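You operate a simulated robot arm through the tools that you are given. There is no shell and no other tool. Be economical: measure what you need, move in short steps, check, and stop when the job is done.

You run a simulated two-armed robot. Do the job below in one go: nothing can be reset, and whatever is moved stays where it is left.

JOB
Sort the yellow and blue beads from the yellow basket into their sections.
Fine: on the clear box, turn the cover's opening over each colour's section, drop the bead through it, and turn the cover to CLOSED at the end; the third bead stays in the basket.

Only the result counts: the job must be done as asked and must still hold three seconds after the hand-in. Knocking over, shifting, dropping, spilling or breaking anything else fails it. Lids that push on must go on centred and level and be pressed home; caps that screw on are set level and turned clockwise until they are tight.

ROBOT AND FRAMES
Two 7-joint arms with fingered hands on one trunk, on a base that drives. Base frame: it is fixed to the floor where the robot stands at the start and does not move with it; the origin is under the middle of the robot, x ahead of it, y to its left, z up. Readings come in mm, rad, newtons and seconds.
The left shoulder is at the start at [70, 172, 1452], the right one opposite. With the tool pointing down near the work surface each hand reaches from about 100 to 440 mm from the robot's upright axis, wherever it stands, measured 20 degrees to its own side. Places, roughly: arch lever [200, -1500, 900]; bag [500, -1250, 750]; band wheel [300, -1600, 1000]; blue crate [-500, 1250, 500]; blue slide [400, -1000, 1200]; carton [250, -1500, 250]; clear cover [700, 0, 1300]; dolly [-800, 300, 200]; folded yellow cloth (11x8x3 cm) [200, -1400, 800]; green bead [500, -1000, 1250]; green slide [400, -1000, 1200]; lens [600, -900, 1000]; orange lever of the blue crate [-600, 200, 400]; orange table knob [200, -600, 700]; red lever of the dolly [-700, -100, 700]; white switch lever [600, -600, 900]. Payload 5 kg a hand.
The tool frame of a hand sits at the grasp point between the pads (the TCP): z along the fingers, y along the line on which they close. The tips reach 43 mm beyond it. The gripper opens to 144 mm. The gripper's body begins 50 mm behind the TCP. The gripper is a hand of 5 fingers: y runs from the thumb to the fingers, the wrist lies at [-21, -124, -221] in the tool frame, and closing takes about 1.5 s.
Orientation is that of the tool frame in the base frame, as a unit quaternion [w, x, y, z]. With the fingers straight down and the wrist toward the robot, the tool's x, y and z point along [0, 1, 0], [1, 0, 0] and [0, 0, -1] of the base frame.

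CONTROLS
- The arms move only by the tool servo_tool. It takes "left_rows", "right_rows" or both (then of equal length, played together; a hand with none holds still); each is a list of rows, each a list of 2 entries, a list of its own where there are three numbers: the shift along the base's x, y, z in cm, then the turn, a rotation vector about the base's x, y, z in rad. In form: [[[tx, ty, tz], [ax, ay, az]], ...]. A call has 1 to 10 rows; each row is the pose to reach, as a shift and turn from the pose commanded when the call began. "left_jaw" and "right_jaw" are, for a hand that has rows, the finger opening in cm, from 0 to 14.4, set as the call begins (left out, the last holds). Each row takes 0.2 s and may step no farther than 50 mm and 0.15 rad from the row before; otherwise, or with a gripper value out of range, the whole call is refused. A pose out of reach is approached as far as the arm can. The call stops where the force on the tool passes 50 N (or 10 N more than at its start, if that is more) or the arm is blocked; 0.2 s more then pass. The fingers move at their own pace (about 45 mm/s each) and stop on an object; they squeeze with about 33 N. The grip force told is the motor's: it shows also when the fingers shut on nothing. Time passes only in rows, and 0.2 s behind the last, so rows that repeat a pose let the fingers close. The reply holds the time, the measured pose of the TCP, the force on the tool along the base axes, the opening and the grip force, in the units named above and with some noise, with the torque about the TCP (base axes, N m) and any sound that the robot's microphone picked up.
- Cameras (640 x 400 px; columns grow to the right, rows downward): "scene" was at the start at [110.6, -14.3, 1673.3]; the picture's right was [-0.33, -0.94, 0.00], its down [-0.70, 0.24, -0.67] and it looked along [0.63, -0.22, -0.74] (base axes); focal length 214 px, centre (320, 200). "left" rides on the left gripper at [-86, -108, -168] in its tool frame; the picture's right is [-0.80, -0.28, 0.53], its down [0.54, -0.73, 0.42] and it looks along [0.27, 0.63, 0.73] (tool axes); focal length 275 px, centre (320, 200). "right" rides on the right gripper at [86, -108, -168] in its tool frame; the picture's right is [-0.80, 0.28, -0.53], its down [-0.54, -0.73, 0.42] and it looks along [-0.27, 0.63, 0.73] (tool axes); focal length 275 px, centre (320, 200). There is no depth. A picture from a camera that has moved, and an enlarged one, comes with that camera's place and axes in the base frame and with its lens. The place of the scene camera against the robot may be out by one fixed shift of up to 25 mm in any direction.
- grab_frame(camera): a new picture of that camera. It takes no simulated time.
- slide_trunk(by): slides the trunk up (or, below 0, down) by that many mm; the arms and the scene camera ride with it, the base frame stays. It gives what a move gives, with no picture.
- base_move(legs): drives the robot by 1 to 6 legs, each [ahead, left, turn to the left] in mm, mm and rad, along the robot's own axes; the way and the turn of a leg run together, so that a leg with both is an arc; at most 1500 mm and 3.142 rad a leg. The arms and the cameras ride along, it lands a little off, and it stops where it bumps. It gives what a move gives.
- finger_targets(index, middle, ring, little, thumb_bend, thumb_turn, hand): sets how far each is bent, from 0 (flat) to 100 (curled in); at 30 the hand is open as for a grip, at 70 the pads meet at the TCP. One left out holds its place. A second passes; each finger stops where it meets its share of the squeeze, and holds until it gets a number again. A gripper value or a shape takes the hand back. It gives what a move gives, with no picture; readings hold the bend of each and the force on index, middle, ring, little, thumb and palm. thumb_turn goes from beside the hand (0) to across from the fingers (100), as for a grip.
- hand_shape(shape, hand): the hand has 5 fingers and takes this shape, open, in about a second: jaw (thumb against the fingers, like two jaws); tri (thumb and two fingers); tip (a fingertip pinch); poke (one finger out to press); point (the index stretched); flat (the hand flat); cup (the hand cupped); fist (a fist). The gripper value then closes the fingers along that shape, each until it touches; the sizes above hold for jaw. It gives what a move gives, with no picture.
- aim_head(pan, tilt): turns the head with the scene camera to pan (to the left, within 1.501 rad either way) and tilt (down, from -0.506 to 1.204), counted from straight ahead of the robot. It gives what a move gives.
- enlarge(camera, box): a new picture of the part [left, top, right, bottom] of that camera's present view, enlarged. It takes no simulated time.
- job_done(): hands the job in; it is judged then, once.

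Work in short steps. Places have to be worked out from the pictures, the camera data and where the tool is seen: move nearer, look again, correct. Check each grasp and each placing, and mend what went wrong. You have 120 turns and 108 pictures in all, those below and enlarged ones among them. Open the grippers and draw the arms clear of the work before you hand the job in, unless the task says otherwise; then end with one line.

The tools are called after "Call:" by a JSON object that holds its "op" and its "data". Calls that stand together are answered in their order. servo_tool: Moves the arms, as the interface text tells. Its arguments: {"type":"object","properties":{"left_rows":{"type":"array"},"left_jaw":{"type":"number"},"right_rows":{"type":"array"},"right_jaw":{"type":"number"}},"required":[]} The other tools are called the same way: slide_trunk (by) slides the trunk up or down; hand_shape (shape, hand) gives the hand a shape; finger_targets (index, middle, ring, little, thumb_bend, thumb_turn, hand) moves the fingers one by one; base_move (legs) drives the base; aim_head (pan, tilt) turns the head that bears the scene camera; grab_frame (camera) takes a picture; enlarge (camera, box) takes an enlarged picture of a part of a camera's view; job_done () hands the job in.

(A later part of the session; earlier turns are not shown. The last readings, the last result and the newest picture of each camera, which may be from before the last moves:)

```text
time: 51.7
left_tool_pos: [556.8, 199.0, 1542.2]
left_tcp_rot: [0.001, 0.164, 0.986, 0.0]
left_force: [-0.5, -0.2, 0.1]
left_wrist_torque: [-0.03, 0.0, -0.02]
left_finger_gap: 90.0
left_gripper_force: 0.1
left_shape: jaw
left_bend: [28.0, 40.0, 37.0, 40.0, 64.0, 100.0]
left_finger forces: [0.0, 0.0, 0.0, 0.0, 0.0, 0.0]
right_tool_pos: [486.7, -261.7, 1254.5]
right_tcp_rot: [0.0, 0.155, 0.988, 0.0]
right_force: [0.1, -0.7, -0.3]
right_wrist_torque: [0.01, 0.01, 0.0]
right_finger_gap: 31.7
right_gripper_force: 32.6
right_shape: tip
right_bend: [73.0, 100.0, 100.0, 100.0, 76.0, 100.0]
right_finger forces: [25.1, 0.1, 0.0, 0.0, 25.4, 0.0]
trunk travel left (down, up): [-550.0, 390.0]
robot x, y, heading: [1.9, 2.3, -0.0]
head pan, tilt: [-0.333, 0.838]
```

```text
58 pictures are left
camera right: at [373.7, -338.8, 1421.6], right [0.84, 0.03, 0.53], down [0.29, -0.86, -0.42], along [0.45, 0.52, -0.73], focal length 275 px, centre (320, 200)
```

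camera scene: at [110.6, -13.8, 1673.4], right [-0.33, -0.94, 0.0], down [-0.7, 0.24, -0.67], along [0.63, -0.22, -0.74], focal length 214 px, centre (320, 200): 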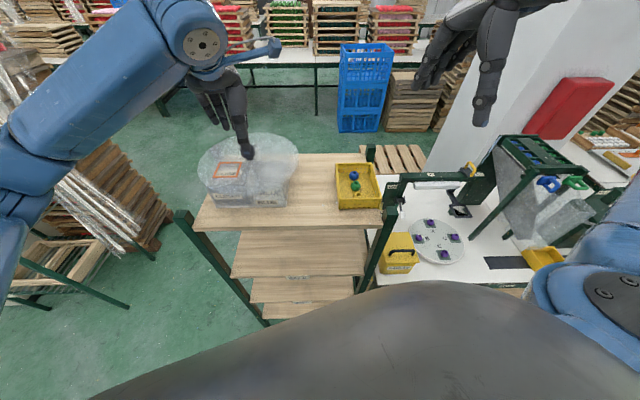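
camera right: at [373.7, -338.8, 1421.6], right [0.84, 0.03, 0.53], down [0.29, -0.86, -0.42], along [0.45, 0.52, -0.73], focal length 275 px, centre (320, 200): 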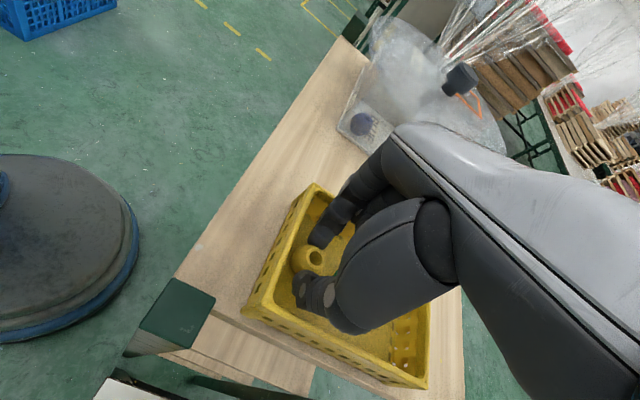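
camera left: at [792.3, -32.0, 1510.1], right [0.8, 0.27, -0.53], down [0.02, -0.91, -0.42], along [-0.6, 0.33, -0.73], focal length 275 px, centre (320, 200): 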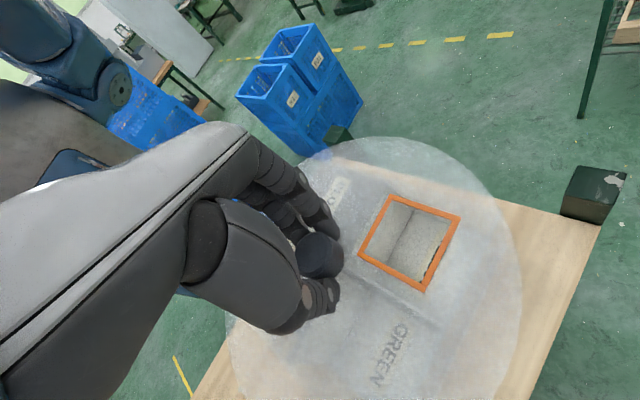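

Yellow is gripped. I lift it, then carry it high toward the YELLOW opening at about [716,31].

Call:
{"op": "servo_tool", "data": {"right_rows": [[[0, 0, 1.5], [0, 0, 0]], [[0, 0, 4], [0, 0, 0]], [[0, 0, 8], [0, 0, 0]], [[0, 0, 12], [0, 0, 0]], [[0, 0, 16], [0, 0, 0]], [[2, 3, 16.5], [0, 0, 0]], [[4.5, 6.5, 16.5], [0, 0, 0]], [[7, 10, 16.5], [0, 0, 0]], [[9.5, 13.5, 16.5], [0, 0, 0]], [[12, 17, 16.5], [0, 0, 0]]]}}

Call:
{"op": "servo_tool", "data": {"right_rows": [[[2.7, 3, 0], [0, 0, 0]], [[5.4, 6, 0], [0, 0, 0]], [[8.1, 9, 0], [0, 0, 0]], [[10.9, 12.2, 0], [0, 0, 0]]]}}

Call:
{"op": "grab_frame", "data": {"camera": "right"}}

Call:
{"op": "enlarge", "data": {"camera": "scene", "box": [180, 40, 340, 220]}}

```text
time: 53.9
left_tool_pos: [559.5, 201.8, 1540.3]
left_tcp_rot: [-0.001, 0.164, 0.986, -0.001]
left_force: [0.8, 0.3, -0.7]
left_wrist_torque: [-0.05, 0.03, 0.01]
left_finger_gap: 89.9
left_gripper_force: 0.0
left_shape: jaw
left_bend: [28.0, 40.0, 37.0, 40.0, 64.0, 100.0]
left_finger forces: [0.0, 0.0, 0.1, 0.1, 0.0, 0.1]
right_tool_pos: [608.5, -88.0, 1420.3]
right_tcp_rot: [0.001, 0.155, 0.988, -0.001]
right_force: [0.4, 1.1, -0.6]
right_wrist_torque: [-0.03, 0.07, 0.03]
right_finger_gap: 31.8
right_gripper_force: 32.9
right_shape: tip
right_bend: [73.0, 100.0, 100.0, 100.0, 76.0, 100.0]
right_finger forces: [25.0, 0.1, 0.1, 0.0, 25.5, 0.1]
trunk travel left (down, up): [-550.0, 390.0]
robot x, y, heading: [-2.2, -1.3, 0.001]
head pan, tilt: [-0.333, 0.838]
```

```text
time: 54.9
left_tool_pos: [556.9, 200.5, 1540.1]
left_tcp_rot: [0.001, 0.165, 0.986, -0.001]
left_force: [0.9, 0.9, 0.2]
left_wrist_torque: [-0.04, 0.0, 0.01]
left_finger_gap: 90.1
left_gripper_force: 0.0
left_shape: jaw
left_bend: [28.0, 40.0, 37.0, 40.0, 64.0, 100.0]
left_finger forces: [0.0, 0.0, 0.0, 0.0, 0.0, 0.1]
right_tool_pos: [716.8, 31.6, 1421.8]
right_tcp_rot: [0.0, 0.155, 0.988, 0.0]
right_force: [0.2, -0.6, -0.2]
right_wrist_torque: [-0.04, 0.04, -0.02]
right_finger_gap: 31.8
right_gripper_force: 32.9
right_shape: tip
right_bend: [73.0, 100.0, 100.0, 100.0, 76.0, 100.0]
right_finger forces: [25.1, 0.0, 0.0, 0.1, 25.5, 0.0]
trunk travel left (down, up): [-550.0, 390.0]
robot x, y, heading: [3.8, -0.2, 0.0]
head pan, tilt: [-0.333, 0.838]
```

```text
57 pictures are left
camera right: at [602.3, -44.6, 1587.8], right [0.85, 0.03, 0.53], down [0.29, -0.86, -0.42], along [0.45, 0.51, -0.73], focal length 275 px, centre (320, 200)
```

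right: 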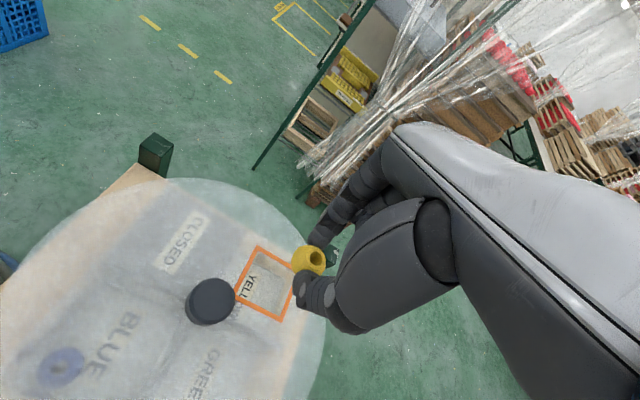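

```text
2.22 times, centred on (260, 130) of scene
camera zoom: at [111.2, -12.4, 1673.3], right [-0.33, -0.94, 0.0], down [-0.7, 0.24, -0.67], along [0.63, -0.22, -0.74], focal length 477 px, centre (453, 356)
```

zoom: 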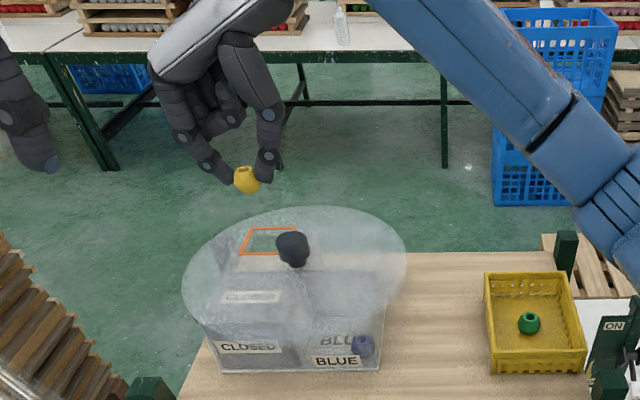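

The opening centre is at about [719,32]. I lower to TCP z 1348 over it and check relative position.

Call:
{"op": "servo_tool", "data": {"right_rows": [[[0.2, 0.1, -2.5], [0, 0, 0]], [[0.2, 0.1, -5], [0, 0, 0]], [[0.2, 0.1, -7.2], [0, 0, 0]]]}}

Call:
{"op": "grab_frame", "data": {"camera": "right"}}

Call:
{"op": "enlarge", "data": {"camera": "scene", "box": [180, 70, 310, 220]}}

```text
time: 55.7
left_tool_pos: [558.4, 199.5, 1541.9]
left_tcp_rot: [0.0, 0.165, 0.986, 0.001]
left_force: [0.4, 0.6, 0.7]
left_wrist_torque: [-0.02, 0.02, 0.01]
left_finger_gap: 90.1
left_gripper_force: 0.1
left_shape: jaw
left_bend: [28.0, 40.0, 37.0, 40.0, 64.0, 100.0]
left_finger forces: [0.0, 0.0, 0.0, 0.1, 0.0, 0.0]
right_tool_pos: [719.8, 31.3, 1348.3]
right_tcp_rot: [0.001, 0.154, 0.988, 0.0]
right_force: [0.3, 0.4, -0.2]
right_wrist_torque: [0.02, 0.02, 0.0]
right_finger_gap: 32.1
right_gripper_force: 32.9
right_shape: tip
right_bend: [73.0, 100.0, 100.0, 100.0, 76.0, 100.0]
right_finger forces: [25.1, 0.0, 0.0, 0.0, 25.4, 0.0]
trunk travel left (down, up): [-550.0, 390.0]
robot x, y, heading: [1.6, -3.3, 0.003]
head pan, tilt: [-0.333, 0.838]
```

```text
55 pictures are left
camera right: at [604.6, -46.3, 1515.5], right [0.85, 0.03, 0.53], down [0.29, -0.86, -0.42], along [0.45, 0.52, -0.73], focal length 275 px, centre (320, 200)
```

right: 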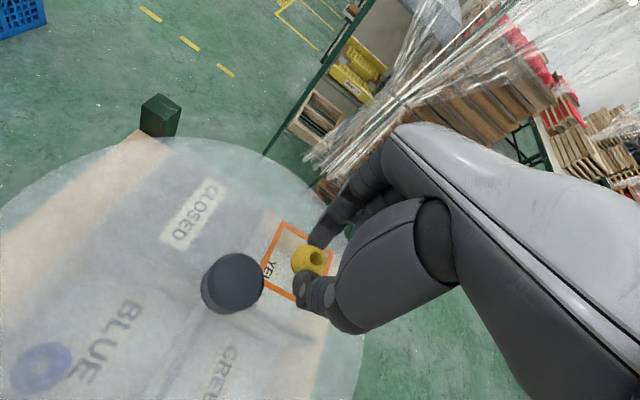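

```text
2.67 times, centred on (245, 145) of scene
camera zoom: at [111.1, -14.1, 1673.3], right [-0.33, -0.94, 0.0], down [-0.7, 0.24, -0.67], along [0.63, -0.22, -0.74], focal length 572 px, centre (520, 347)
```

zoom: 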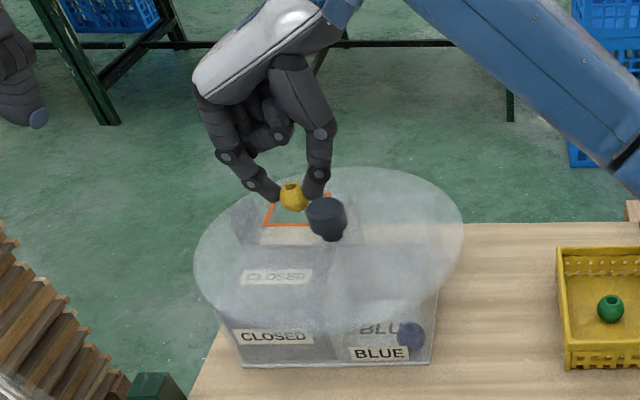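

Estimates say the opening centre is a few mm further. I shift [+3,+3], lower 7 mm and recheck by picture.

Call:
{"op": "servo_tool", "data": {"right_rows": [[[0.3, 0.3, 0], [0, 0, 0]], [[0.3, 0.3, -0.7], [0, 0, 0]]]}}

Call:
{"op": "enlarge", "data": {"camera": "right", "box": [240, 190, 360, 330]}}

Call:
{"op": "enlarge", "data": {"camera": "scene", "box": [210, 120, 270, 180]}}

```text
time: 56.3
left_tool_pos: [555.5, 199.3, 1540.9]
left_tcp_rot: [0.0, 0.164, 0.986, 0.0]
left_force: [0.8, 0.2, 1.0]
left_wrist_torque: [-0.03, 0.0, 0.0]
left_finger_gap: 90.1
left_gripper_force: 0.1
left_shape: jaw
left_bend: [28.0, 40.0, 37.0, 40.0, 64.0, 100.0]
left_finger forces: [0.1, 0.1, 0.1, 0.0, 0.1, 0.0]
right_tool_pos: [720.7, 34.9, 1341.3]
right_tcp_rot: [0.0, 0.155, 0.988, 0.001]
right_force: [0.8, 0.3, -0.7]
right_wrist_torque: [0.02, 0.0, -0.02]
right_finger_gap: 32.1
right_gripper_force: 32.8
right_shape: tip
right_bend: [73.0, 100.0, 100.0, 100.0, 76.0, 100.0]
right_finger forces: [25.1, 0.0, 0.0, 0.0, 25.4, 0.0]
trunk travel left (down, up): [-550.0, 390.0]
robot x, y, heading: [-1.0, -0.1, -0.003]
head pan, tilt: [-0.333, 0.838]
```

```text
2.86 times, centred on (300, 260) of right
camera zoom: at [607.9, -43.0, 1508.0], right [0.84, 0.03, 0.53], down [0.29, -0.86, -0.42], along [0.45, 0.51, -0.73], focal length 786 px, centre (377, 29)
```

zoom: 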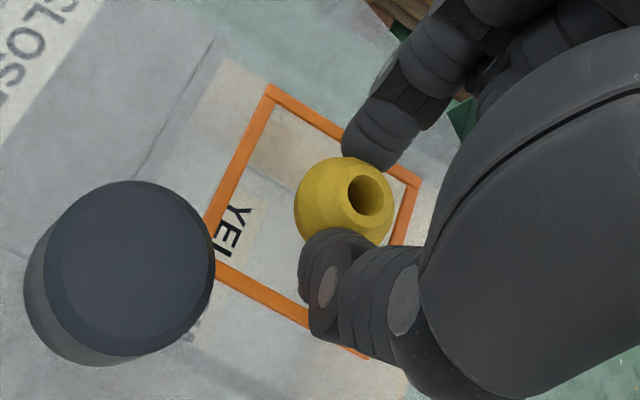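

```text
6.67 times, centred on (240, 150) of scene
camera zoom: at [111.2, -14.1, 1673.2], right [-0.33, -0.94, 0.0], down [-0.7, 0.24, -0.67], along [0.63, -0.22, -0.74], focal length 1430 px, centre (853, 533)
```

zoom: 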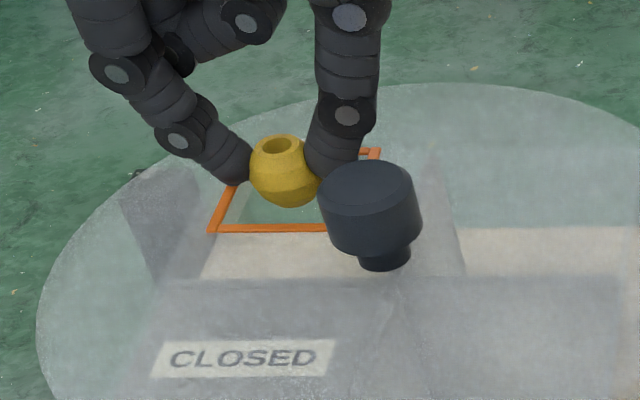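

Accounting for the short fall, both views put the bead inside the opening. I release it.

Call:
{"op": "servo_tool", "data": {"right_rows": [[[0, -0.15, 0], [0, 0, 0]], [[0, -0.15, 0], [0, 0, 0]], [[0, -0.15, 0], [0, 0, 0]], [[0, -0.15, 0], [0, 0, 0]]], "right_jaw": 5.5}}

Call:
{"op": "servo_tool", "data": {"right_rows": [[[0, 0, 1.5], [0, 0, 0]], [[0, 0, 5], [0, 0, 0]], [[0, 0, 9], [0, 0, 0]], [[0, 0, 12], [0, 0, 0]]]}}

Call:
{"op": "grab_frame", "data": {"camera": "right"}}

Call:
{"op": "enlarge", "data": {"camera": "scene", "box": [180, 70, 310, 220]}}

```text
time: 57.3
left_tool_pos: [556.9, 198.7, 1540.8]
left_tcp_rot: [0.0, 0.163, 0.987, 0.001]
left_force: [0.3, -0.1, 0.4]
left_wrist_torque: [-0.02, 0.03, 0.01]
left_finger_gap: 89.6
left_gripper_force: 0.2
left_shape: jaw
left_bend: [28.0, 40.0, 37.0, 40.0, 64.0, 100.0]
left_finger forces: [0.0, 0.0, 0.0, 0.0, 0.0, 0.1]
right_tool_pos: [721.9, 33.3, 1340.5]
right_tcp_rot: [0.001, 0.155, 0.988, 0.0]
right_force: [-0.3, -0.8, 1.2]
right_wrist_torque: [-0.02, 0.03, 0.01]
right_finger_gap: 55.1
right_gripper_force: 0.0
right_shape: tip
right_bend: [73.0, 98.0, 99.0, 99.0, 73.0, 100.0]
right_finger forces: [0.5, 0.0, 0.0, 0.0, 0.7, 0.1]
trunk travel left (down, up): [-550.0, 390.0]
robot x, y, heading: [-1.1, -4.8, -0.004]
head pan, tilt: [-0.333, 0.838]
```

```text
time: 58.3
left_tool_pos: [556.5, 200.8, 1542.2]
left_tcp_rot: [0.0, 0.165, 0.986, 0.0]
left_force: [0.4, -0.1, -0.3]
left_wrist_torque: [-0.02, 0.0, -0.01]
left_finger_gap: 89.8
left_gripper_force: 0.0
left_shape: jaw
left_bend: [28.0, 40.0, 37.0, 40.0, 64.0, 100.0]
left_finger forces: [0.1, 0.1, 0.0, 0.0, 0.0, 0.1]
right_tool_pos: [719.4, 33.0, 1461.6]
right_tcp_rot: [0.0, 0.155, 0.988, 0.0]
right_force: [0.4, -0.1, -0.4]
right_wrist_torque: [0.01, -0.01, 0.03]
right_finger_gap: 55.1
right_gripper_force: 0.1
right_shape: tip
right_bend: [73.0, 98.0, 99.0, 99.0, 73.0, 100.0]
right_finger forces: [0.0, 0.1, 0.0, 0.1, 0.0, 0.1]
trunk travel left (down, up): [-550.0, 390.0]
robot x, y, heading: [-0.4, 3.9, -0.006]
head pan, tilt: [-0.333, 0.838]
```

```text
51 pictures are left
camera right: at [606.6, -44.5, 1628.3], right [0.85, 0.03, 0.53], down [0.29, -0.86, -0.42], along [0.45, 0.51, -0.73], focal length 275 px, centre (320, 200)
```

right: 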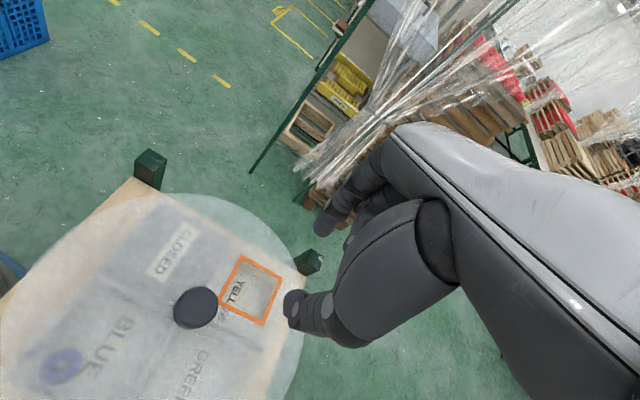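

```text
2.67 times, centred on (245, 145) of scene
camera zoom: at [110.2, -13.6, 1673.2], right [-0.33, -0.94, 0.0], down [-0.7, 0.24, -0.67], along [0.63, -0.22, -0.74], focal length 572 px, centre (520, 347)
```

zoom: 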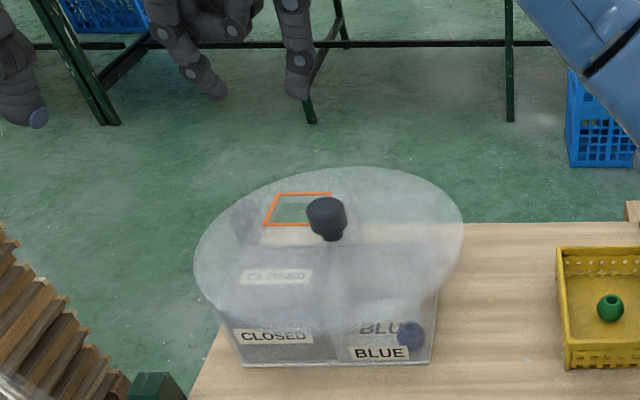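

The bead left the fingers; I enlarge around the yellow section to find it.

Call:
{"op": "enlarge", "data": {"camera": "right", "box": [160, 200, 340, 380]}}

Call:
{"op": "enlarge", "data": {"camera": "scene", "box": [190, 130, 300, 215]}}

```text
2.22 times, centred on (250, 290) of right
camera zoom: at [606.6, -44.5, 1628.3], right [0.85, 0.03, 0.53], down [0.29, -0.86, -0.42], along [0.45, 0.51, -0.73], focal length 612 px, centre (476, 0)
```

zoom: 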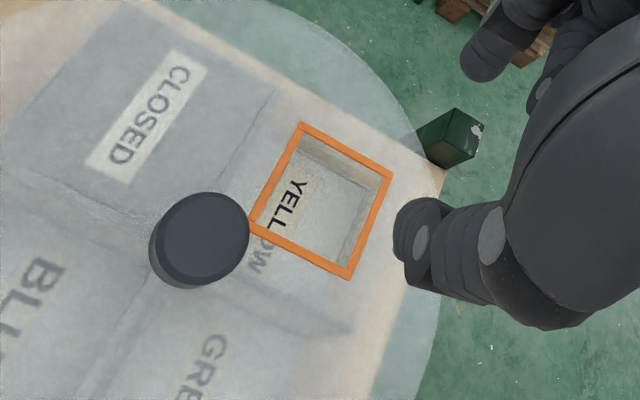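

```text
4.71 times, centred on (245, 172) of scene
camera zoom: at [110.2, -13.6, 1673.2], right [-0.33, -0.94, 0.0], down [-0.7, 0.24, -0.67], along [0.63, -0.22, -0.74], focal length 1009 px, centre (673, 329)
```

zoom: 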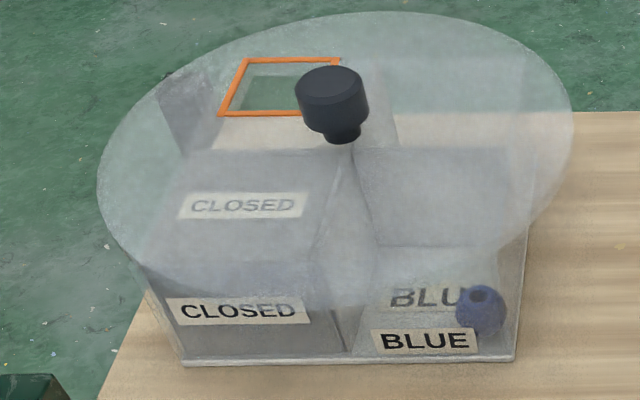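

The yellow bead isn't visible yet; it may be hidden at the outer corner or behind the knob. I move the right hand away and look with the left camera from another angle.

Call:
{"op": "servo_tool", "data": {"right_rows": [[[-2.5, -3, 0], [0, 0, 0]], [[-5, -6, 0], [0, 0, 0]], [[-8, -9.5, 0], [0, 0, 0]], [[-11, -13, 0], [0, 0, 0]], [[-13.5, -17, 0], [0, 0, 0]], [[-15, -21, 0], [0, 0, 0]], [[-16, -25.5, 0], [0, 0, 0]], [[-17, -30, 0], [0, 0, 0]], [[-18, -34, 0], [0, 0, 0]]]}}

Call:
{"op": "grab_frame", "data": {"camera": "left"}}

Call:
{"op": "grab_frame", "data": {"camera": "right"}}

Call:
{"op": "grab_frame", "data": {"camera": "scene"}}

```text
time: 60.3
left_tool_pos: [555.0, 197.2, 1543.1]
left_tcp_rot: [0.0, 0.165, 0.986, 0.0]
left_force: [-0.7, -1.0, 1.2]
left_wrist_torque: [0.02, -0.04, 0.0]
left_finger_gap: 90.0
left_gripper_force: 0.1
left_shape: jaw
left_bend: [28.0, 40.0, 37.0, 40.0, 64.0, 100.0]
left_finger forces: [0.0, 0.1, 0.0, 0.0, 0.0, 0.0]
right_tool_pos: [540.4, -309.5, 1461.9]
right_tcp_rot: [-0.001, 0.154, 0.988, 0.001]
right_force: [-0.4, -0.4, 0.1]
right_wrist_torque: [0.01, -0.03, 0.0]
right_finger_gap: 55.0
right_gripper_force: 0.1
right_shape: tip
right_bend: [73.0, 98.0, 99.0, 99.0, 73.0, 100.0]
right_finger forces: [0.1, 0.0, 0.0, 0.0, 0.1, 0.0]
trunk travel left (down, up): [-550.0, 390.0]
robot x, y, heading: [-1.4, 4.3, 0.003]
head pan, tilt: [-0.333, 0.838]
```

```text
47 pictures are left
camera left: at [601.4, 67.0, 1710.0], right [0.66, -0.53, -0.53], down [-0.75, -0.51, -0.42], along [-0.05, 0.68, -0.73], focal length 275 px, centre (320, 200)
```

left: 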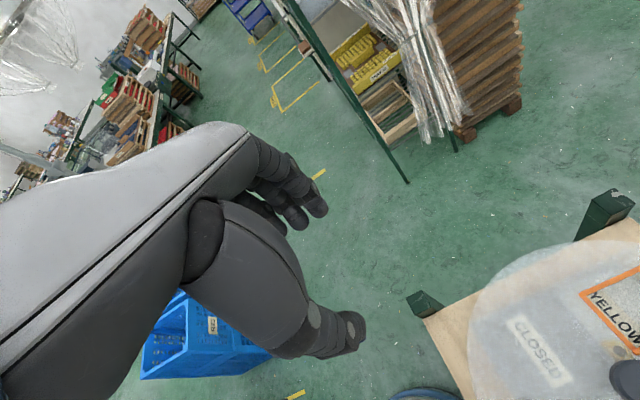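

```text
46 pictures are left
camera right: at [426.5, -387.3, 1628.3], right [0.84, 0.03, 0.53], down [0.3, -0.86, -0.42], along [0.45, 0.52, -0.73], focal length 275 px, centre (320, 200)
```

right: 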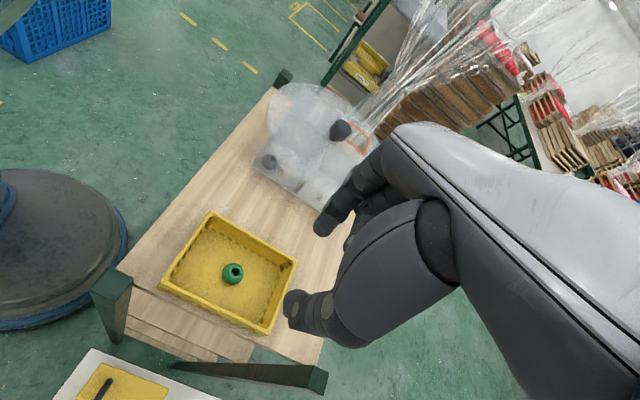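

```text
45 pictures are left
camera scene: at [108.9, -16.4, 1673.4], right [-0.33, -0.95, 0.0], down [-0.7, 0.24, -0.67], along [0.63, -0.22, -0.74], focal length 214 px, centre (320, 200)
```

scene: 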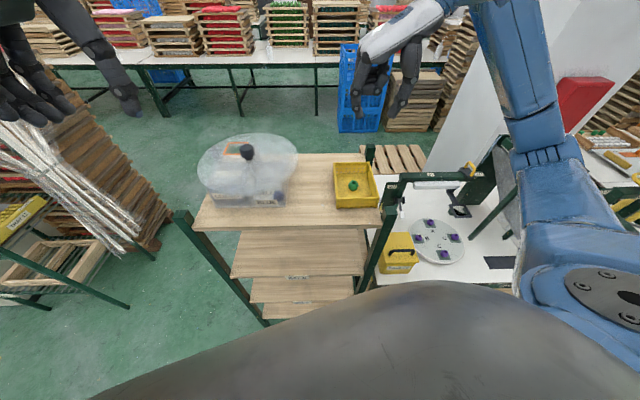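

I reposition the left hand to look down at the box.

Call:
{"op": "servo_tool", "data": {"left_rows": [[[0, -1, 0], [0, 0, -0.14]], [[0, -2, 0], [0, 0, -0.28]], [[0, -4, 0], [0, 0, -0.42]], [[1, -6, 0], [0, 0, -0.56]], [[2, -8, 0], [0, 0, -0.7]], [[3, -10, 0], [0, 0, -0.84]], [[4, -12, 0], [0, 0, -0.98]], [[5, -13, 0], [0, 0, -1.12]]]}}

Call:
{"op": "grab_frame", "data": {"camera": "left"}}

```text
time: 62.1
left_tool_pos: [607.6, 70.2, 1541.0]
left_tcp_rot: [-0.001, 0.664, 0.748, 0.0]
left_force: [0.5, -0.1, -0.1]
left_wrist_torque: [-0.01, 0.04, -0.03]
left_finger_gap: 89.8
left_gripper_force: 0.0
left_shape: jaw
left_bend: [28.0, 40.0, 37.0, 40.0, 64.0, 100.0]
left_finger forces: [0.0, 0.0, 0.0, 0.0, 0.0, 0.0]
right_tool_pos: [544.3, -307.2, 1462.0]
right_tcp_rot: [-0.001, 0.154, 0.988, 0.0]
right_force: [0.0, 0.9, 0.0]
right_wrist_torque: [-0.03, 0.0, -0.01]
right_finger_gap: 55.0
right_gripper_force: 0.0
right_shape: tip
right_bend: [73.0, 98.0, 99.0, 99.0, 73.0, 100.0]
right_finger forces: [0.0, 0.0, 0.0, 0.1, 0.1, 0.0]
trunk travel left (down, up): [-550.0, 390.0]
robot x, y, heading: [-1.4, -0.4, -0.003]
head pan, tilt: [-0.333, 0.838]
```

```text
44 pictures are left
camera left: at [510.6, -28.9, 1709.2], right [-0.19, -0.82, -0.53], down [-0.78, 0.45, -0.42], along [0.59, 0.34, -0.73], focal length 275 px, centre (320, 200)
```

left: 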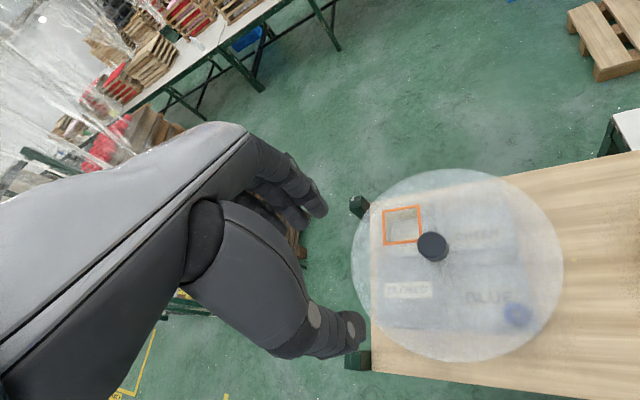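

Call:
{"op": "enlarge", "data": {"camera": "left", "box": [345, 165, 505, 285]}}

```text
3.33 times, centred on (425, 225) of left
camera zoom: at [510.6, -28.9, 1709.2], right [-0.19, -0.82, -0.53], down [-0.78, 0.45, -0.42], along [0.59, 0.34, -0.73], focal length 918 px, centre (-30, 117)
```

zoom: 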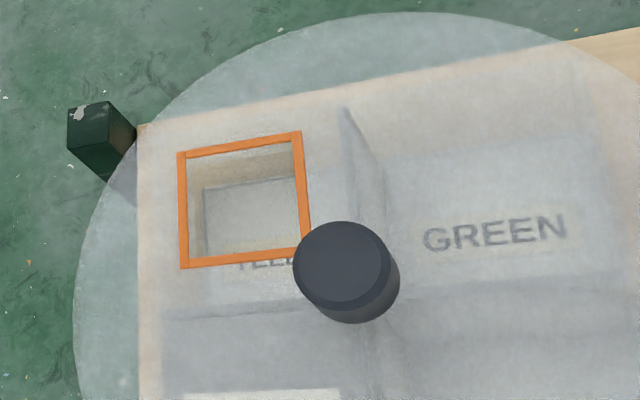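

The inner corner of YELLOW is hidden by the knob in both views, so the bead may be there. I move the left camera further over to see past the knob.

Call:
{"op": "servo_tool", "data": {"left_rows": [[[3.2, 2.2, 0], [0, 0, 0]], [[6.5, 4.5, 0], [0, 0, 0]], [[9.7, 6.7, 0], [0, 0, 0]], [[13, 9, 0], [0, 0, 0]]]}}

Call:
{"op": "enlarge", "data": {"camera": "left", "box": [420, 220, 640, 400]}}

```text
time: 63.1
left_tool_pos: [737.3, 160.4, 1540.7]
left_tcp_rot: [0.0, 0.663, 0.748, 0.0]
left_force: [0.5, 0.1, -0.7]
left_wrist_torque: [-0.01, 0.0, -0.02]
left_finger_gap: 89.6
left_gripper_force: 0.0
left_shape: jaw
left_bend: [28.0, 40.0, 37.0, 40.0, 64.0, 100.0]
left_finger forces: [0.1, 0.0, 0.0, 0.0, 0.0, 0.0]
right_tool_pos: [542.4, -307.0, 1462.0]
right_tcp_rot: [-0.001, 0.155, 0.988, 0.0]
right_force: [0.4, 0.7, -0.3]
right_wrist_torque: [-0.03, 0.05, 0.01]
right_finger_gap: 55.0
right_gripper_force: 0.0
right_shape: tip
right_bend: [73.0, 98.0, 99.0, 99.0, 73.0, 100.0]
right_finger forces: [0.0, 0.0, 0.1, 0.0, 0.0, 0.0]
trunk travel left (down, up): [-550.0, 390.0]
robot x, y, heading: [-2.7, -2.0, 0.001]
head pan, tilt: [-0.333, 0.838]
```

```text
2.22 times, centred on (530, 310) of left
camera zoom: at [640.6, 61.1, 1708.7], right [-0.19, -0.82, -0.53], down [-0.79, 0.45, -0.42], along [0.59, 0.34, -0.73], focal length 612 px, centre (-147, -44)
```

zoom: 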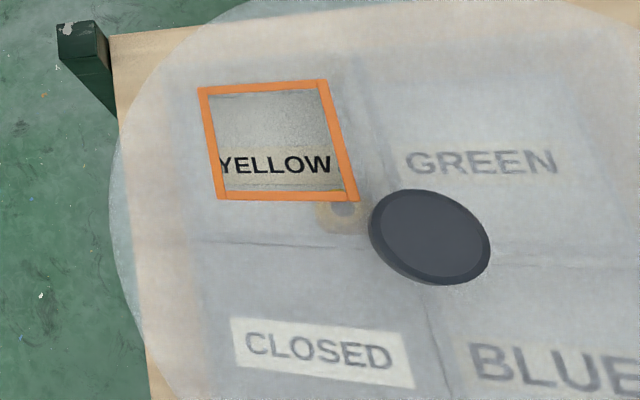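

There it is: the yellow bead sits in the YELLOW section's inner corner. Now I turn the left hand to about +98° yaw over the knob for the clockwise return.

Call:
{"op": "servo_tool", "data": {"left_rows": [[[-1, -2, 0], [0, 0, 0.145]], [[-2, -4, 0], [0, 0, 0.29]], [[-3, -6, 0], [0, 0, 0.435]], [[-4, -8, 0], [0, 0, 0.58]], [[-5, -10, 0], [0, 0, 0.725]], [[-6, -12, 0], [0, 0, 0.87]], [[-7, -14, 0], [0, 0, 1.015]], [[-8.1, -16.1, -3], [0, 0, 1.16]], [[-8.1, -16.1, -6], [0, 0, 1.305]], [[-8.1, -16.1, -9], [0, 0, 1.45]]]}}

Call:
{"op": "servo_tool", "data": {"left_rows": [[[0, 0, -2], [0, 0, 0.14]], [[0, 0, -5], [0, 0, 0.14]]]}}

Call:
{"op": "grab_frame", "data": {"camera": "left"}}

```text
time: 65.3
left_tool_pos: [656.6, -0.5, 1451.8]
left_tcp_rot: [0.0, -0.002, 1.0, 0.001]
left_force: [-0.6, 0.6, -0.2]
left_wrist_torque: [-0.02, 0.04, 0.01]
left_finger_gap: 89.8
left_gripper_force: 0.2
left_shape: jaw
left_bend: [28.0, 40.0, 37.0, 40.0, 64.0, 100.0]
left_finger forces: [0.0, 0.0, 0.1, 0.1, 0.1, 0.0]
right_tool_pos: [543.7, -307.4, 1462.0]
right_tcp_rot: [-0.001, 0.154, 0.988, 0.0]
right_force: [0.1, 0.3, 0.2]
right_wrist_torque: [-0.04, 0.05, 0.0]
right_finger_gap: 54.9
right_gripper_force: 0.1
right_shape: tip
right_bend: [73.0, 98.0, 99.0, 99.0, 73.0, 100.0]
right_finger forces: [0.0, 0.0, 0.0, 0.0, 0.0, 0.0]
trunk travel left (down, up): [-550.0, 390.0]
robot x, y, heading: [-4.5, -1.4, -0.004]
head pan, tilt: [-0.333, 0.838]
```

```text
time: 65.9
left_tool_pos: [658.0, -0.5, 1400.3]
left_tcp_rot: [-0.001, -0.07, 0.998, 0.0]
left_force: [1.0, 0.3, -0.2]
left_wrist_torque: [-0.05, 0.04, 0.0]
left_finger_gap: 89.6
left_gripper_force: 0.0
left_shape: jaw
left_bend: [28.0, 40.0, 37.0, 40.0, 64.0, 100.0]
left_finger forces: [0.0, 0.0, 0.0, 0.1, 0.1, 0.0]
right_tool_pos: [545.2, -307.0, 1462.4]
right_tcp_rot: [-0.002, 0.154, 0.988, 0.0]
right_force: [0.7, 0.5, 0.0]
right_wrist_torque: [-0.02, 0.06, -0.01]
right_finger_gap: 54.9
right_gripper_force: 0.1
right_shape: tip
right_bend: [73.0, 98.0, 99.0, 99.0, 73.0, 100.0]
right_finger forces: [0.0, 0.1, 0.0, 0.0, 0.0, 0.0]
trunk travel left (down, up): [-550.0, 390.0]
robot x, y, heading: [0.3, -2.7, -0.003]
head pan, tilt: [-0.333, 0.838]
```

```text
41 pictures are left
camera left: at [758.7, -95.2, 1568.0], right [0.83, -0.17, -0.54], down [-0.44, -0.8, -0.42], along [-0.35, 0.58, -0.73], focal length 275 px, centre (320, 200)
```

left: 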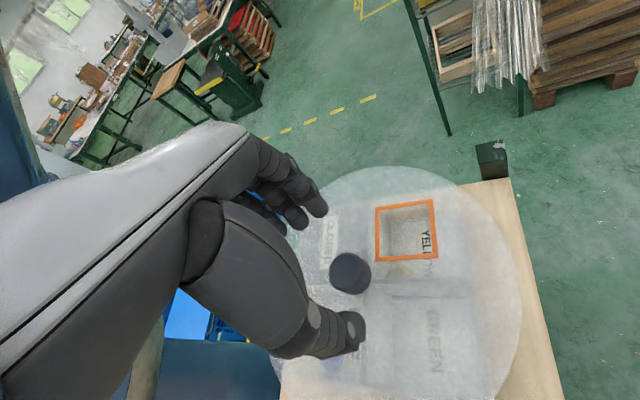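

Knob is centred between fingers. I descend, close, and turn clockwise 1.4 rad.

Call:
{"op": "servo_tool", "data": {"left_rows": [[[0, 0, -2], [0, 0, 0]], [[0, 0, -4], [0, 0, 0]], [[0, 0, -5.8], [0, 0, 0]]]}}

Call:
{"op": "servo_tool", "data": {"left_rows": [[[0, 0, 0], [0, 0, 0]], [[0, 0, 0], [0, 0, 0]], [[0, 0, 0], [0, 0, 0]], [[0, 0, 0], [0, 0, 0]], [[0, 0, 0], [0, 0, 0]], [[0, 0, 0], [0, 0, 0]], [[0, 0, 0], [0, 0, 0]]], "left_jaw": 2.5}}

Call:
{"op": "servo_tool", "data": {"left_rows": [[[0, 0, 0], [0, 0, -0.14]], [[0, 0, 0], [0, 0, -0.28]], [[0, 0, 0], [0, 0, -0.42]], [[0, 0, 0], [0, 0, -0.56]], [[0, 0, 0], [0, 0, -0.7]], [[0, 0, 0], [0, 0, -0.84]], [[0, 0, 0], [0, 0, -0.98]], [[0, 0, 0], [0, 0, -1.12]], [[0, 0, 0], [0, 0, -1.26]], [[0, 0, 0], [0, 0, -1.4]]]}}

Call:
{"op": "enlarge", "data": {"camera": "scene", "box": [180, 70, 310, 220]}}

```text
time: 66.7
left_tool_pos: [656.4, -0.4, 1343.9]
left_tcp_rot: [0.0, -0.069, 0.998, 0.0]
left_force: [1.2, -0.5, 1.3]
left_wrist_torque: [-0.02, 0.0, 0.01]
left_finger_gap: 89.8
left_gripper_force: 0.2
left_shape: jaw
left_bend: [28.0, 40.0, 37.0, 40.0, 64.0, 100.0]
left_finger forces: [0.0, 0.1, 0.0, 0.1, 0.0, 0.0]
right_tool_pos: [542.6, -306.7, 1461.7]
right_tcp_rot: [0.0, 0.154, 0.988, 0.0]
right_force: [0.5, 0.4, -0.1]
right_wrist_torque: [-0.02, -0.02, -0.01]
right_finger_gap: 55.1
right_gripper_force: 0.1
right_shape: tip
right_bend: [73.0, 98.0, 99.0, 99.0, 73.0, 100.0]
right_finger forces: [0.1, 0.0, 0.0, 0.0, 0.0, 0.0]
trunk travel left (down, up): [-550.0, 390.0]
robot x, y, heading: [0.3, 1.3, -0.001]
head pan, tilt: [-0.333, 0.838]
```

```text
time: 68.3
left_tool_pos: [654.7, -3.3, 1344.3]
left_tcp_rot: [-0.001, -0.07, 0.998, 0.0]
left_force: [-0.2, -2.3, -2.3]
left_wrist_torque: [-0.02, 0.0, 0.01]
left_finger_gap: 29.2
left_gripper_force: 32.9
left_shape: jaw
left_bend: [73.0, 59.0, 62.0, 59.0, 74.0, 100.0]
left_finger forces: [16.9, 8.1, 0.1, 0.0, 28.8, 0.0]
right_tool_pos: [542.2, -308.8, 1460.9]
right_tcp_rot: [0.0, 0.155, 0.988, 0.0]
right_force: [-0.7, 0.0, -0.2]
right_wrist_torque: [0.01, 0.01, -0.01]
right_finger_gap: 54.9
right_gripper_force: 0.2
right_shape: tip
right_bend: [73.0, 98.0, 99.0, 99.0, 73.0, 100.0]
right_finger forces: [0.1, 0.0, 0.0, 0.1, 0.1, 0.0]
trunk travel left (down, up): [-550.0, 390.0]
robot x, y, heading: [-1.5, 1.0, -0.0]
head pan, tilt: [-0.333, 0.838]
```

```text
time: 70.5
left_tool_pos: [654.3, -1.2, 1344.1]
left_tcp_rot: [0.0, 0.591, 0.807, 0.0]
left_force: [-14.5, -0.9, -10.8]
left_wrist_torque: [-0.05, 0.51, 0.02]
left_finger_gap: 28.6
left_gripper_force: 32.8
left_shape: jaw
left_bend: [73.0, 59.0, 62.0, 59.0, 74.0, 100.0]
left_finger forces: [13.7, 7.3, 0.1, 0.0, 34.7, 0.0]
right_tool_pos: [539.4, -307.8, 1461.0]
right_tcp_rot: [0.001, 0.155, 0.988, -0.001]
right_force: [0.6, 0.7, -0.1]
right_wrist_torque: [-0.03, -0.04, 0.02]
right_finger_gap: 55.1
right_gripper_force: 0.0
right_shape: tip
right_bend: [73.0, 98.0, 99.0, 99.0, 73.0, 100.0]
right_finger forces: [0.0, 0.0, 0.1, 0.1, 0.1, 0.0]
trunk travel left (down, up): [-550.0, 390.0]
robot x, y, heading: [-0.8, 0.2, -0.002]
head pan, tilt: [-0.333, 0.838]
```

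```text
2.67 times, centred on (245, 145) of scene
camera zoom: at [109.1, -13.6, 1673.4], right [-0.33, -0.94, 0.0], down [-0.7, 0.24, -0.67], along [0.63, -0.22, -0.74], focal length 572 px, centre (520, 347)
```

zoom: 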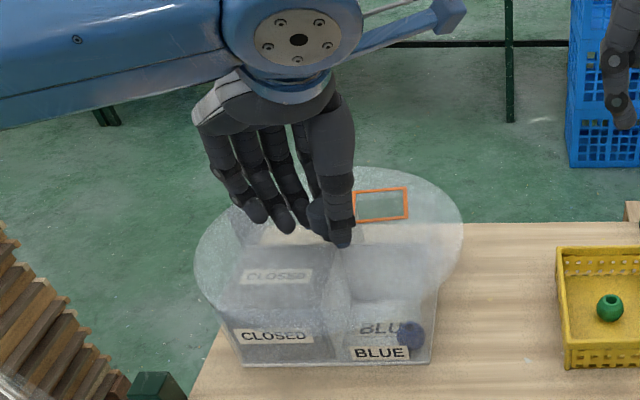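

The opening is now over GREEN. I continue clockwise 1.4 rad.

Call:
{"op": "servo_tool", "data": {"left_rows": [[[0, 0, 0], [0, 0, -0.14]], [[0, 0, 0], [0, 0, -0.28]], [[0, 0, 0], [0, 0, -0.42]], [[0, 0, 0], [0, 0, -0.56]], [[0, 0, 0], [0, 0, -0.7]], [[0, 0, 0], [0, 0, -0.84]], [[0, 0, 0], [0, 0, -0.98]], [[0, 0, 0], [0, 0, -1.12]], [[0, 0, 0], [0, 0, -1.26]], [[0, 0, 0], [0, 0, -1.4]]]}}

Call:
{"op": "enlarge", "data": {"camera": "scene", "box": [180, 70, 310, 220]}}

```text
time: 72.7
left_tool_pos: [654.6, 0.9, 1345.1]
left_tcp_rot: [0.0, 0.971, 0.238, 0.0]
left_force: [-11.6, 12.2, -7.3]
left_wrist_torque: [0.49, 0.35, 0.01]
left_finger_gap: 27.9
left_gripper_force: 32.7
left_shape: jaw
left_bend: [73.0, 60.0, 62.0, 59.0, 74.0, 100.0]
left_finger forces: [14.6, 4.9, 0.0, 0.1, 34.8, 0.1]
right_tool_pos: [540.0, -305.7, 1462.5]
right_tcp_rot: [0.001, 0.155, 0.988, -0.001]
right_force: [0.8, 0.0, 0.0]
right_wrist_torque: [0.01, 0.0, 0.02]
right_finger_gap: 55.1
right_gripper_force: 0.1
right_shape: tip
right_bend: [73.0, 98.0, 99.0, 99.0, 73.0, 100.0]
right_finger forces: [0.0, 0.1, 0.1, 0.0, 0.0, 0.0]
trunk travel left (down, up): [-550.0, 390.0]
robot x, y, heading: [2.4, -0.3, 0.001]
head pan, tilt: [-0.333, 0.838]
```

```text
2.67 times, centred on (245, 145) of scene
camera zoom: at [109.5, -11.7, 1673.4], right [-0.33, -0.95, 0.0], down [-0.7, 0.24, -0.67], along [0.63, -0.22, -0.74], focal length 572 px, centre (520, 347)
```

zoom: 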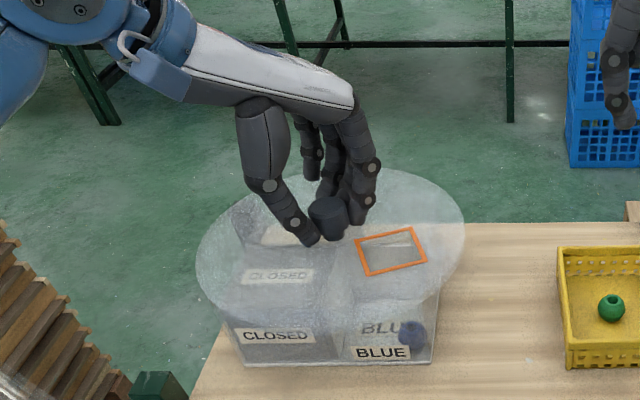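

The opening is nearly at BLUE; about 105° remain. I release, lift, turn the hand back by 1.8 rad and regrip.

Call:
{"op": "servo_tool", "data": {"left_rows": [[[0, 0, 0], [0, 0, 0]], [[0, 0, 0], [0, 0, 0]], [[0, 0, 0], [0, 0, 0]], [[0, 0, 0], [0, 0, 0]], [[0, 0, 0], [0, 0, 0]], [[0, 0, 2], [0, 0, 0]], [[0, 0, 4.5], [0, 0, 0]], [[0, 0, 7], [0, 0, 0]]], "left_jaw": 9}}

Call:
{"op": "servo_tool", "data": {"left_rows": [[[0, 0, 0], [0, 0, 0.145]], [[0, 0, 0], [0, 0, 0.29]], [[0, 0, 0], [0, 0, 0.435]], [[0, 0, 0], [0, 0, 0.58]], [[0, 0, 0], [0, 0, 0.725]], [[0, 0, 0], [0, 0, 0.87]], [[0, 0, 0], [0, 0, 1.015]], [[0, 0, 0], [0, 0, 1.16]], [[0, 0, 0], [0, 0, 1.305]], [[0, 0, 0], [0, 0, 1.45]]]}}

Call:
{"op": "servo_tool", "data": {"left_rows": [[[0, 0, 0], [0, 0, 0.14]], [[0, 0, 0], [0, 0, 0.28]], [[0, 0, 0], [0, 0, 0.42]], [[0, 0, 0], [0, 0, 0.42]]]}}

Call:
{"op": "grab_frame", "data": {"camera": "left"}}

```text
time: 74.5
left_tool_pos: [654.5, -3.7, 1415.3]
left_tcp_rot: [-0.002, 0.971, 0.239, 0.0]
left_force: [-0.2, 0.0, -0.7]
left_wrist_torque: [0.02, -0.01, 0.01]
left_finger_gap: 89.6
left_gripper_force: 0.0
left_shape: jaw
left_bend: [28.0, 40.0, 37.0, 40.0, 64.0, 100.0]
left_finger forces: [0.0, 0.0, 0.0, 0.1, 0.0, 0.0]
right_tool_pos: [541.7, -308.0, 1462.5]
right_tcp_rot: [0.0, 0.154, 0.988, -0.001]
right_force: [-0.1, -0.6, -0.4]
right_wrist_torque: [0.05, 0.01, 0.02]
right_finger_gap: 55.0
right_gripper_force: 0.1
right_shape: tip
right_bend: [73.0, 98.0, 99.0, 99.0, 73.0, 100.0]
right_finger forces: [0.0, 0.0, 0.0, 0.1, 0.0, 0.0]
trunk travel left (down, up): [-550.0, 390.0]
robot x, y, heading: [-1.1, -2.6, -0.001]
head pan, tilt: [-0.333, 0.838]
```

```text
time: 76.7
left_tool_pos: [654.2, -2.4, 1414.2]
left_tcp_rot: [-0.001, 0.568, 0.823, 0.0]
left_force: [-0.1, -1.9, -0.2]
left_wrist_torque: [0.02, 0.02, 0.0]
left_finger_gap: 89.8
left_gripper_force: 0.0
left_shape: jaw
left_bend: [28.0, 40.0, 37.0, 40.0, 64.0, 100.0]
left_finger forces: [0.0, 0.1, 0.0, 0.0, 0.0, 0.0]
right_tool_pos: [540.6, -309.3, 1460.8]
right_tcp_rot: [0.0, 0.154, 0.988, 0.001]
right_force: [-0.6, 0.1, 0.0]
right_wrist_torque: [0.01, -0.04, 0.0]
right_finger_gap: 54.9
right_gripper_force: 0.1
right_shape: tip
right_bend: [73.0, 98.0, 99.0, 99.0, 73.0, 100.0]
right_finger forces: [0.0, 0.0, 0.0, 0.1, 0.0, 0.0]
trunk travel left (down, up): [-550.0, 390.0]
robot x, y, heading: [-0.2, -2.1, 0.007]
head pan, tilt: [-0.333, 0.838]
```

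```text
time: 77.7
left_tool_pos: [654.8, -1.3, 1413.9]
left_tcp_rot: [0.0, 0.384, 0.923, 0.0]
left_force: [-0.7, 0.7, -0.3]
left_wrist_torque: [0.02, 0.0, -0.01]
left_finger_gap: 89.7
left_gripper_force: 0.0
left_shape: jaw
left_bend: [28.0, 40.0, 37.0, 40.0, 64.0, 100.0]
left_finger forces: [0.0, 0.0, 0.0, 0.0, 0.1, 0.0]
right_tool_pos: [542.6, -307.0, 1461.2]
right_tcp_rot: [-0.001, 0.155, 0.988, 0.0]
right_force: [1.0, 0.3, 0.7]
right_wrist_torque: [0.03, -0.02, 0.0]
right_finger_gap: 55.2
right_gripper_force: 0.1
right_shape: tip
right_bend: [73.0, 98.0, 99.0, 99.0, 73.0, 100.0]
right_finger forces: [0.1, 0.1, 0.0, 0.0, 0.0, 0.0]
trunk travel left (down, up): [-550.0, 390.0]
robot x, y, heading: [1.9, 1.2, -0.004]
head pan, tilt: [-0.333, 0.838]
```

```text
38 pictures are left
camera left: at [639.4, -138.5, 1582.0], right [0.36, -0.77, -0.53], down [-0.9, -0.13, -0.42], along [0.26, 0.63, -0.73], focal length 275 px, centre (320, 200)
```

left: 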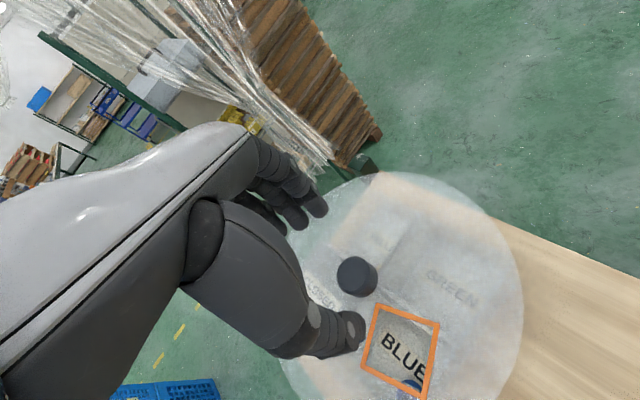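

Aligned over the knob again at +45° yaw. I descend, close and turn clockwise 1.4 rad.

Call:
{"op": "servo_tool", "data": {"left_rows": [[[0, 0, -2.5], [0, 0, 0]], [[0, 0, -5], [0, 0, 0]], [[0, 0, -7], [0, 0, 0]]]}}

Call:
{"op": "servo_tool", "data": {"left_rows": [[[0, 0, 0], [0, 0, 0]], [[0, 0, 0], [0, 0, 0]], [[0, 0, 0], [0, 0, 0]], [[0, 0, 0], [0, 0, 0]], [[0, 0, 0], [0, 0, 0]], [[0, 0, 0], [0, 0, 0]], [[0, 0, 0], [0, 0, 0]]], "left_jaw": 2.5}}

Call:
{"op": "servo_tool", "data": {"left_rows": [[[0, 0, 0], [0, 0, -0.14]], [[0, 0, 0], [0, 0, -0.28]], [[0, 0, 0], [0, 0, -0.42]], [[0, 0, 0], [0, 0, -0.56]], [[0, 0, 0], [0, 0, -0.7]], [[0, 0, 0], [0, 0, -0.84]], [[0, 0, 0], [0, 0, -0.98]], [[0, 0, 0], [0, 0, -1.12]], [[0, 0, 0], [0, 0, -1.26]], [[0, 0, 0], [0, 0, -1.4]]]}}

Call:
{"op": "enlarge", "data": {"camera": "scene", "box": [180, 70, 310, 220]}}

```text
time: 78.5
left_tool_pos: [655.4, -1.6, 1344.8]
left_tcp_rot: [0.0, 0.385, 0.923, 0.0]
left_force: [0.2, 0.3, 0.2]
left_wrist_torque: [0.0, 0.02, -0.05]
left_finger_gap: 89.9
left_gripper_force: 0.1
left_shape: jaw
left_bend: [28.0, 40.0, 37.0, 40.0, 64.0, 100.0]
left_finger forces: [0.0, 0.0, 0.0, 0.1, 0.0, 0.0]
right_tool_pos: [542.2, -308.1, 1461.7]
right_tcp_rot: [0.0, 0.155, 0.988, 0.0]
right_force: [-0.5, 0.1, 0.2]
right_wrist_torque: [0.01, 0.0, -0.01]
right_finger_gap: 55.2
right_gripper_force: 0.1
right_shape: tip
right_bend: [73.0, 98.0, 99.0, 99.0, 73.0, 100.0]
right_finger forces: [0.0, 0.0, 0.0, 0.0, 0.0, 0.0]
trunk travel left (down, up): [-550.0, 390.0]
robot x, y, heading: [1.9, 0.5, -0.001]
head pan, tilt: [-0.333, 0.838]
```

```text
time: 80.1
left_tool_pos: [654.6, -2.2, 1345.4]
left_tcp_rot: [0.0, 0.385, 0.923, 0.0]
left_force: [-5.0, -3.1, -3.2]
left_wrist_torque: [-0.04, 0.09, 0.03]
left_finger_gap: 28.2
left_gripper_force: 33.0
left_shape: jaw
left_bend: [73.0, 59.0, 63.0, 60.0, 74.0, 100.0]
left_finger forces: [14.6, 8.1, 0.0, 0.1, 29.0, 0.1]
right_tool_pos: [542.0, -308.8, 1461.3]
right_tcp_rot: [0.0, 0.154, 0.988, 0.0]
right_force: [0.3, 0.2, 0.2]
right_wrist_torque: [0.01, 0.01, 0.02]
right_finger_gap: 55.3
right_gripper_force: 0.0
right_shape: tip
right_bend: [73.0, 98.0, 99.0, 99.0, 73.0, 100.0]
right_finger forces: [0.1, 0.0, 0.0, 0.1, 0.0, 0.1]
trunk travel left (down, up): [-550.0, 390.0]
robot x, y, heading: [-2.8, -0.5, 0.001]
head pan, tilt: [-0.333, 0.838]
```

```text
time: 82.3
left_tool_pos: [652.7, 0.3, 1343.8]
left_tcp_rot: [0.001, 0.889, 0.457, 0.0]
left_force: [-15.8, 5.3, -8.7]
left_wrist_torque: [0.22, 0.56, 0.02]
left_finger_gap: 27.7
left_gripper_force: 32.6
left_shape: jaw
left_bend: [73.0, 60.0, 63.0, 60.0, 74.0, 100.0]
left_finger forces: [14.3, 5.6, 0.0, 0.0, 35.2, 0.0]
right_tool_pos: [540.1, -307.7, 1462.7]
right_tcp_rot: [0.001, 0.155, 0.988, 0.0]
right_force: [0.0, 0.3, 0.4]
right_wrist_torque: [-0.02, 0.01, 0.0]
right_finger_gap: 54.8
right_gripper_force: 0.1
right_shape: tip
right_bend: [73.0, 98.0, 99.0, 99.0, 73.0, 100.0]
right_finger forces: [0.0, 0.1, 0.0, 0.0, 0.0, 0.0]
trunk travel left (down, up): [-550.0, 390.0]
robot x, y, heading: [-2.0, 0.4, -0.005]
head pan, tilt: [-0.333, 0.838]
```

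```text
2.67 times, centred on (245, 145) of scene
camera zoom: at [108.8, -12.4, 1673.5], right [-0.33, -0.94, 0.0], down [-0.7, 0.24, -0.67], along [0.63, -0.22, -0.74], focal length 572 px, centre (520, 347)
```

zoom: 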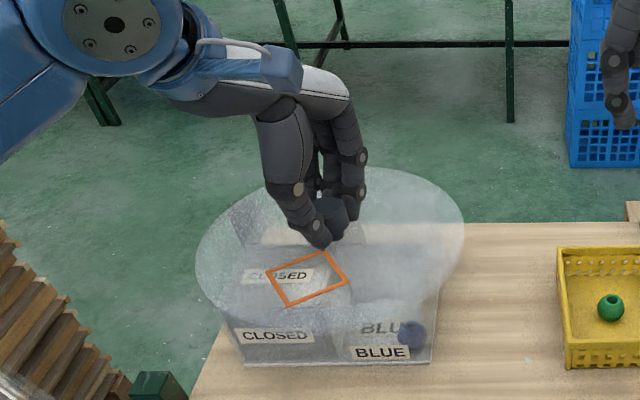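

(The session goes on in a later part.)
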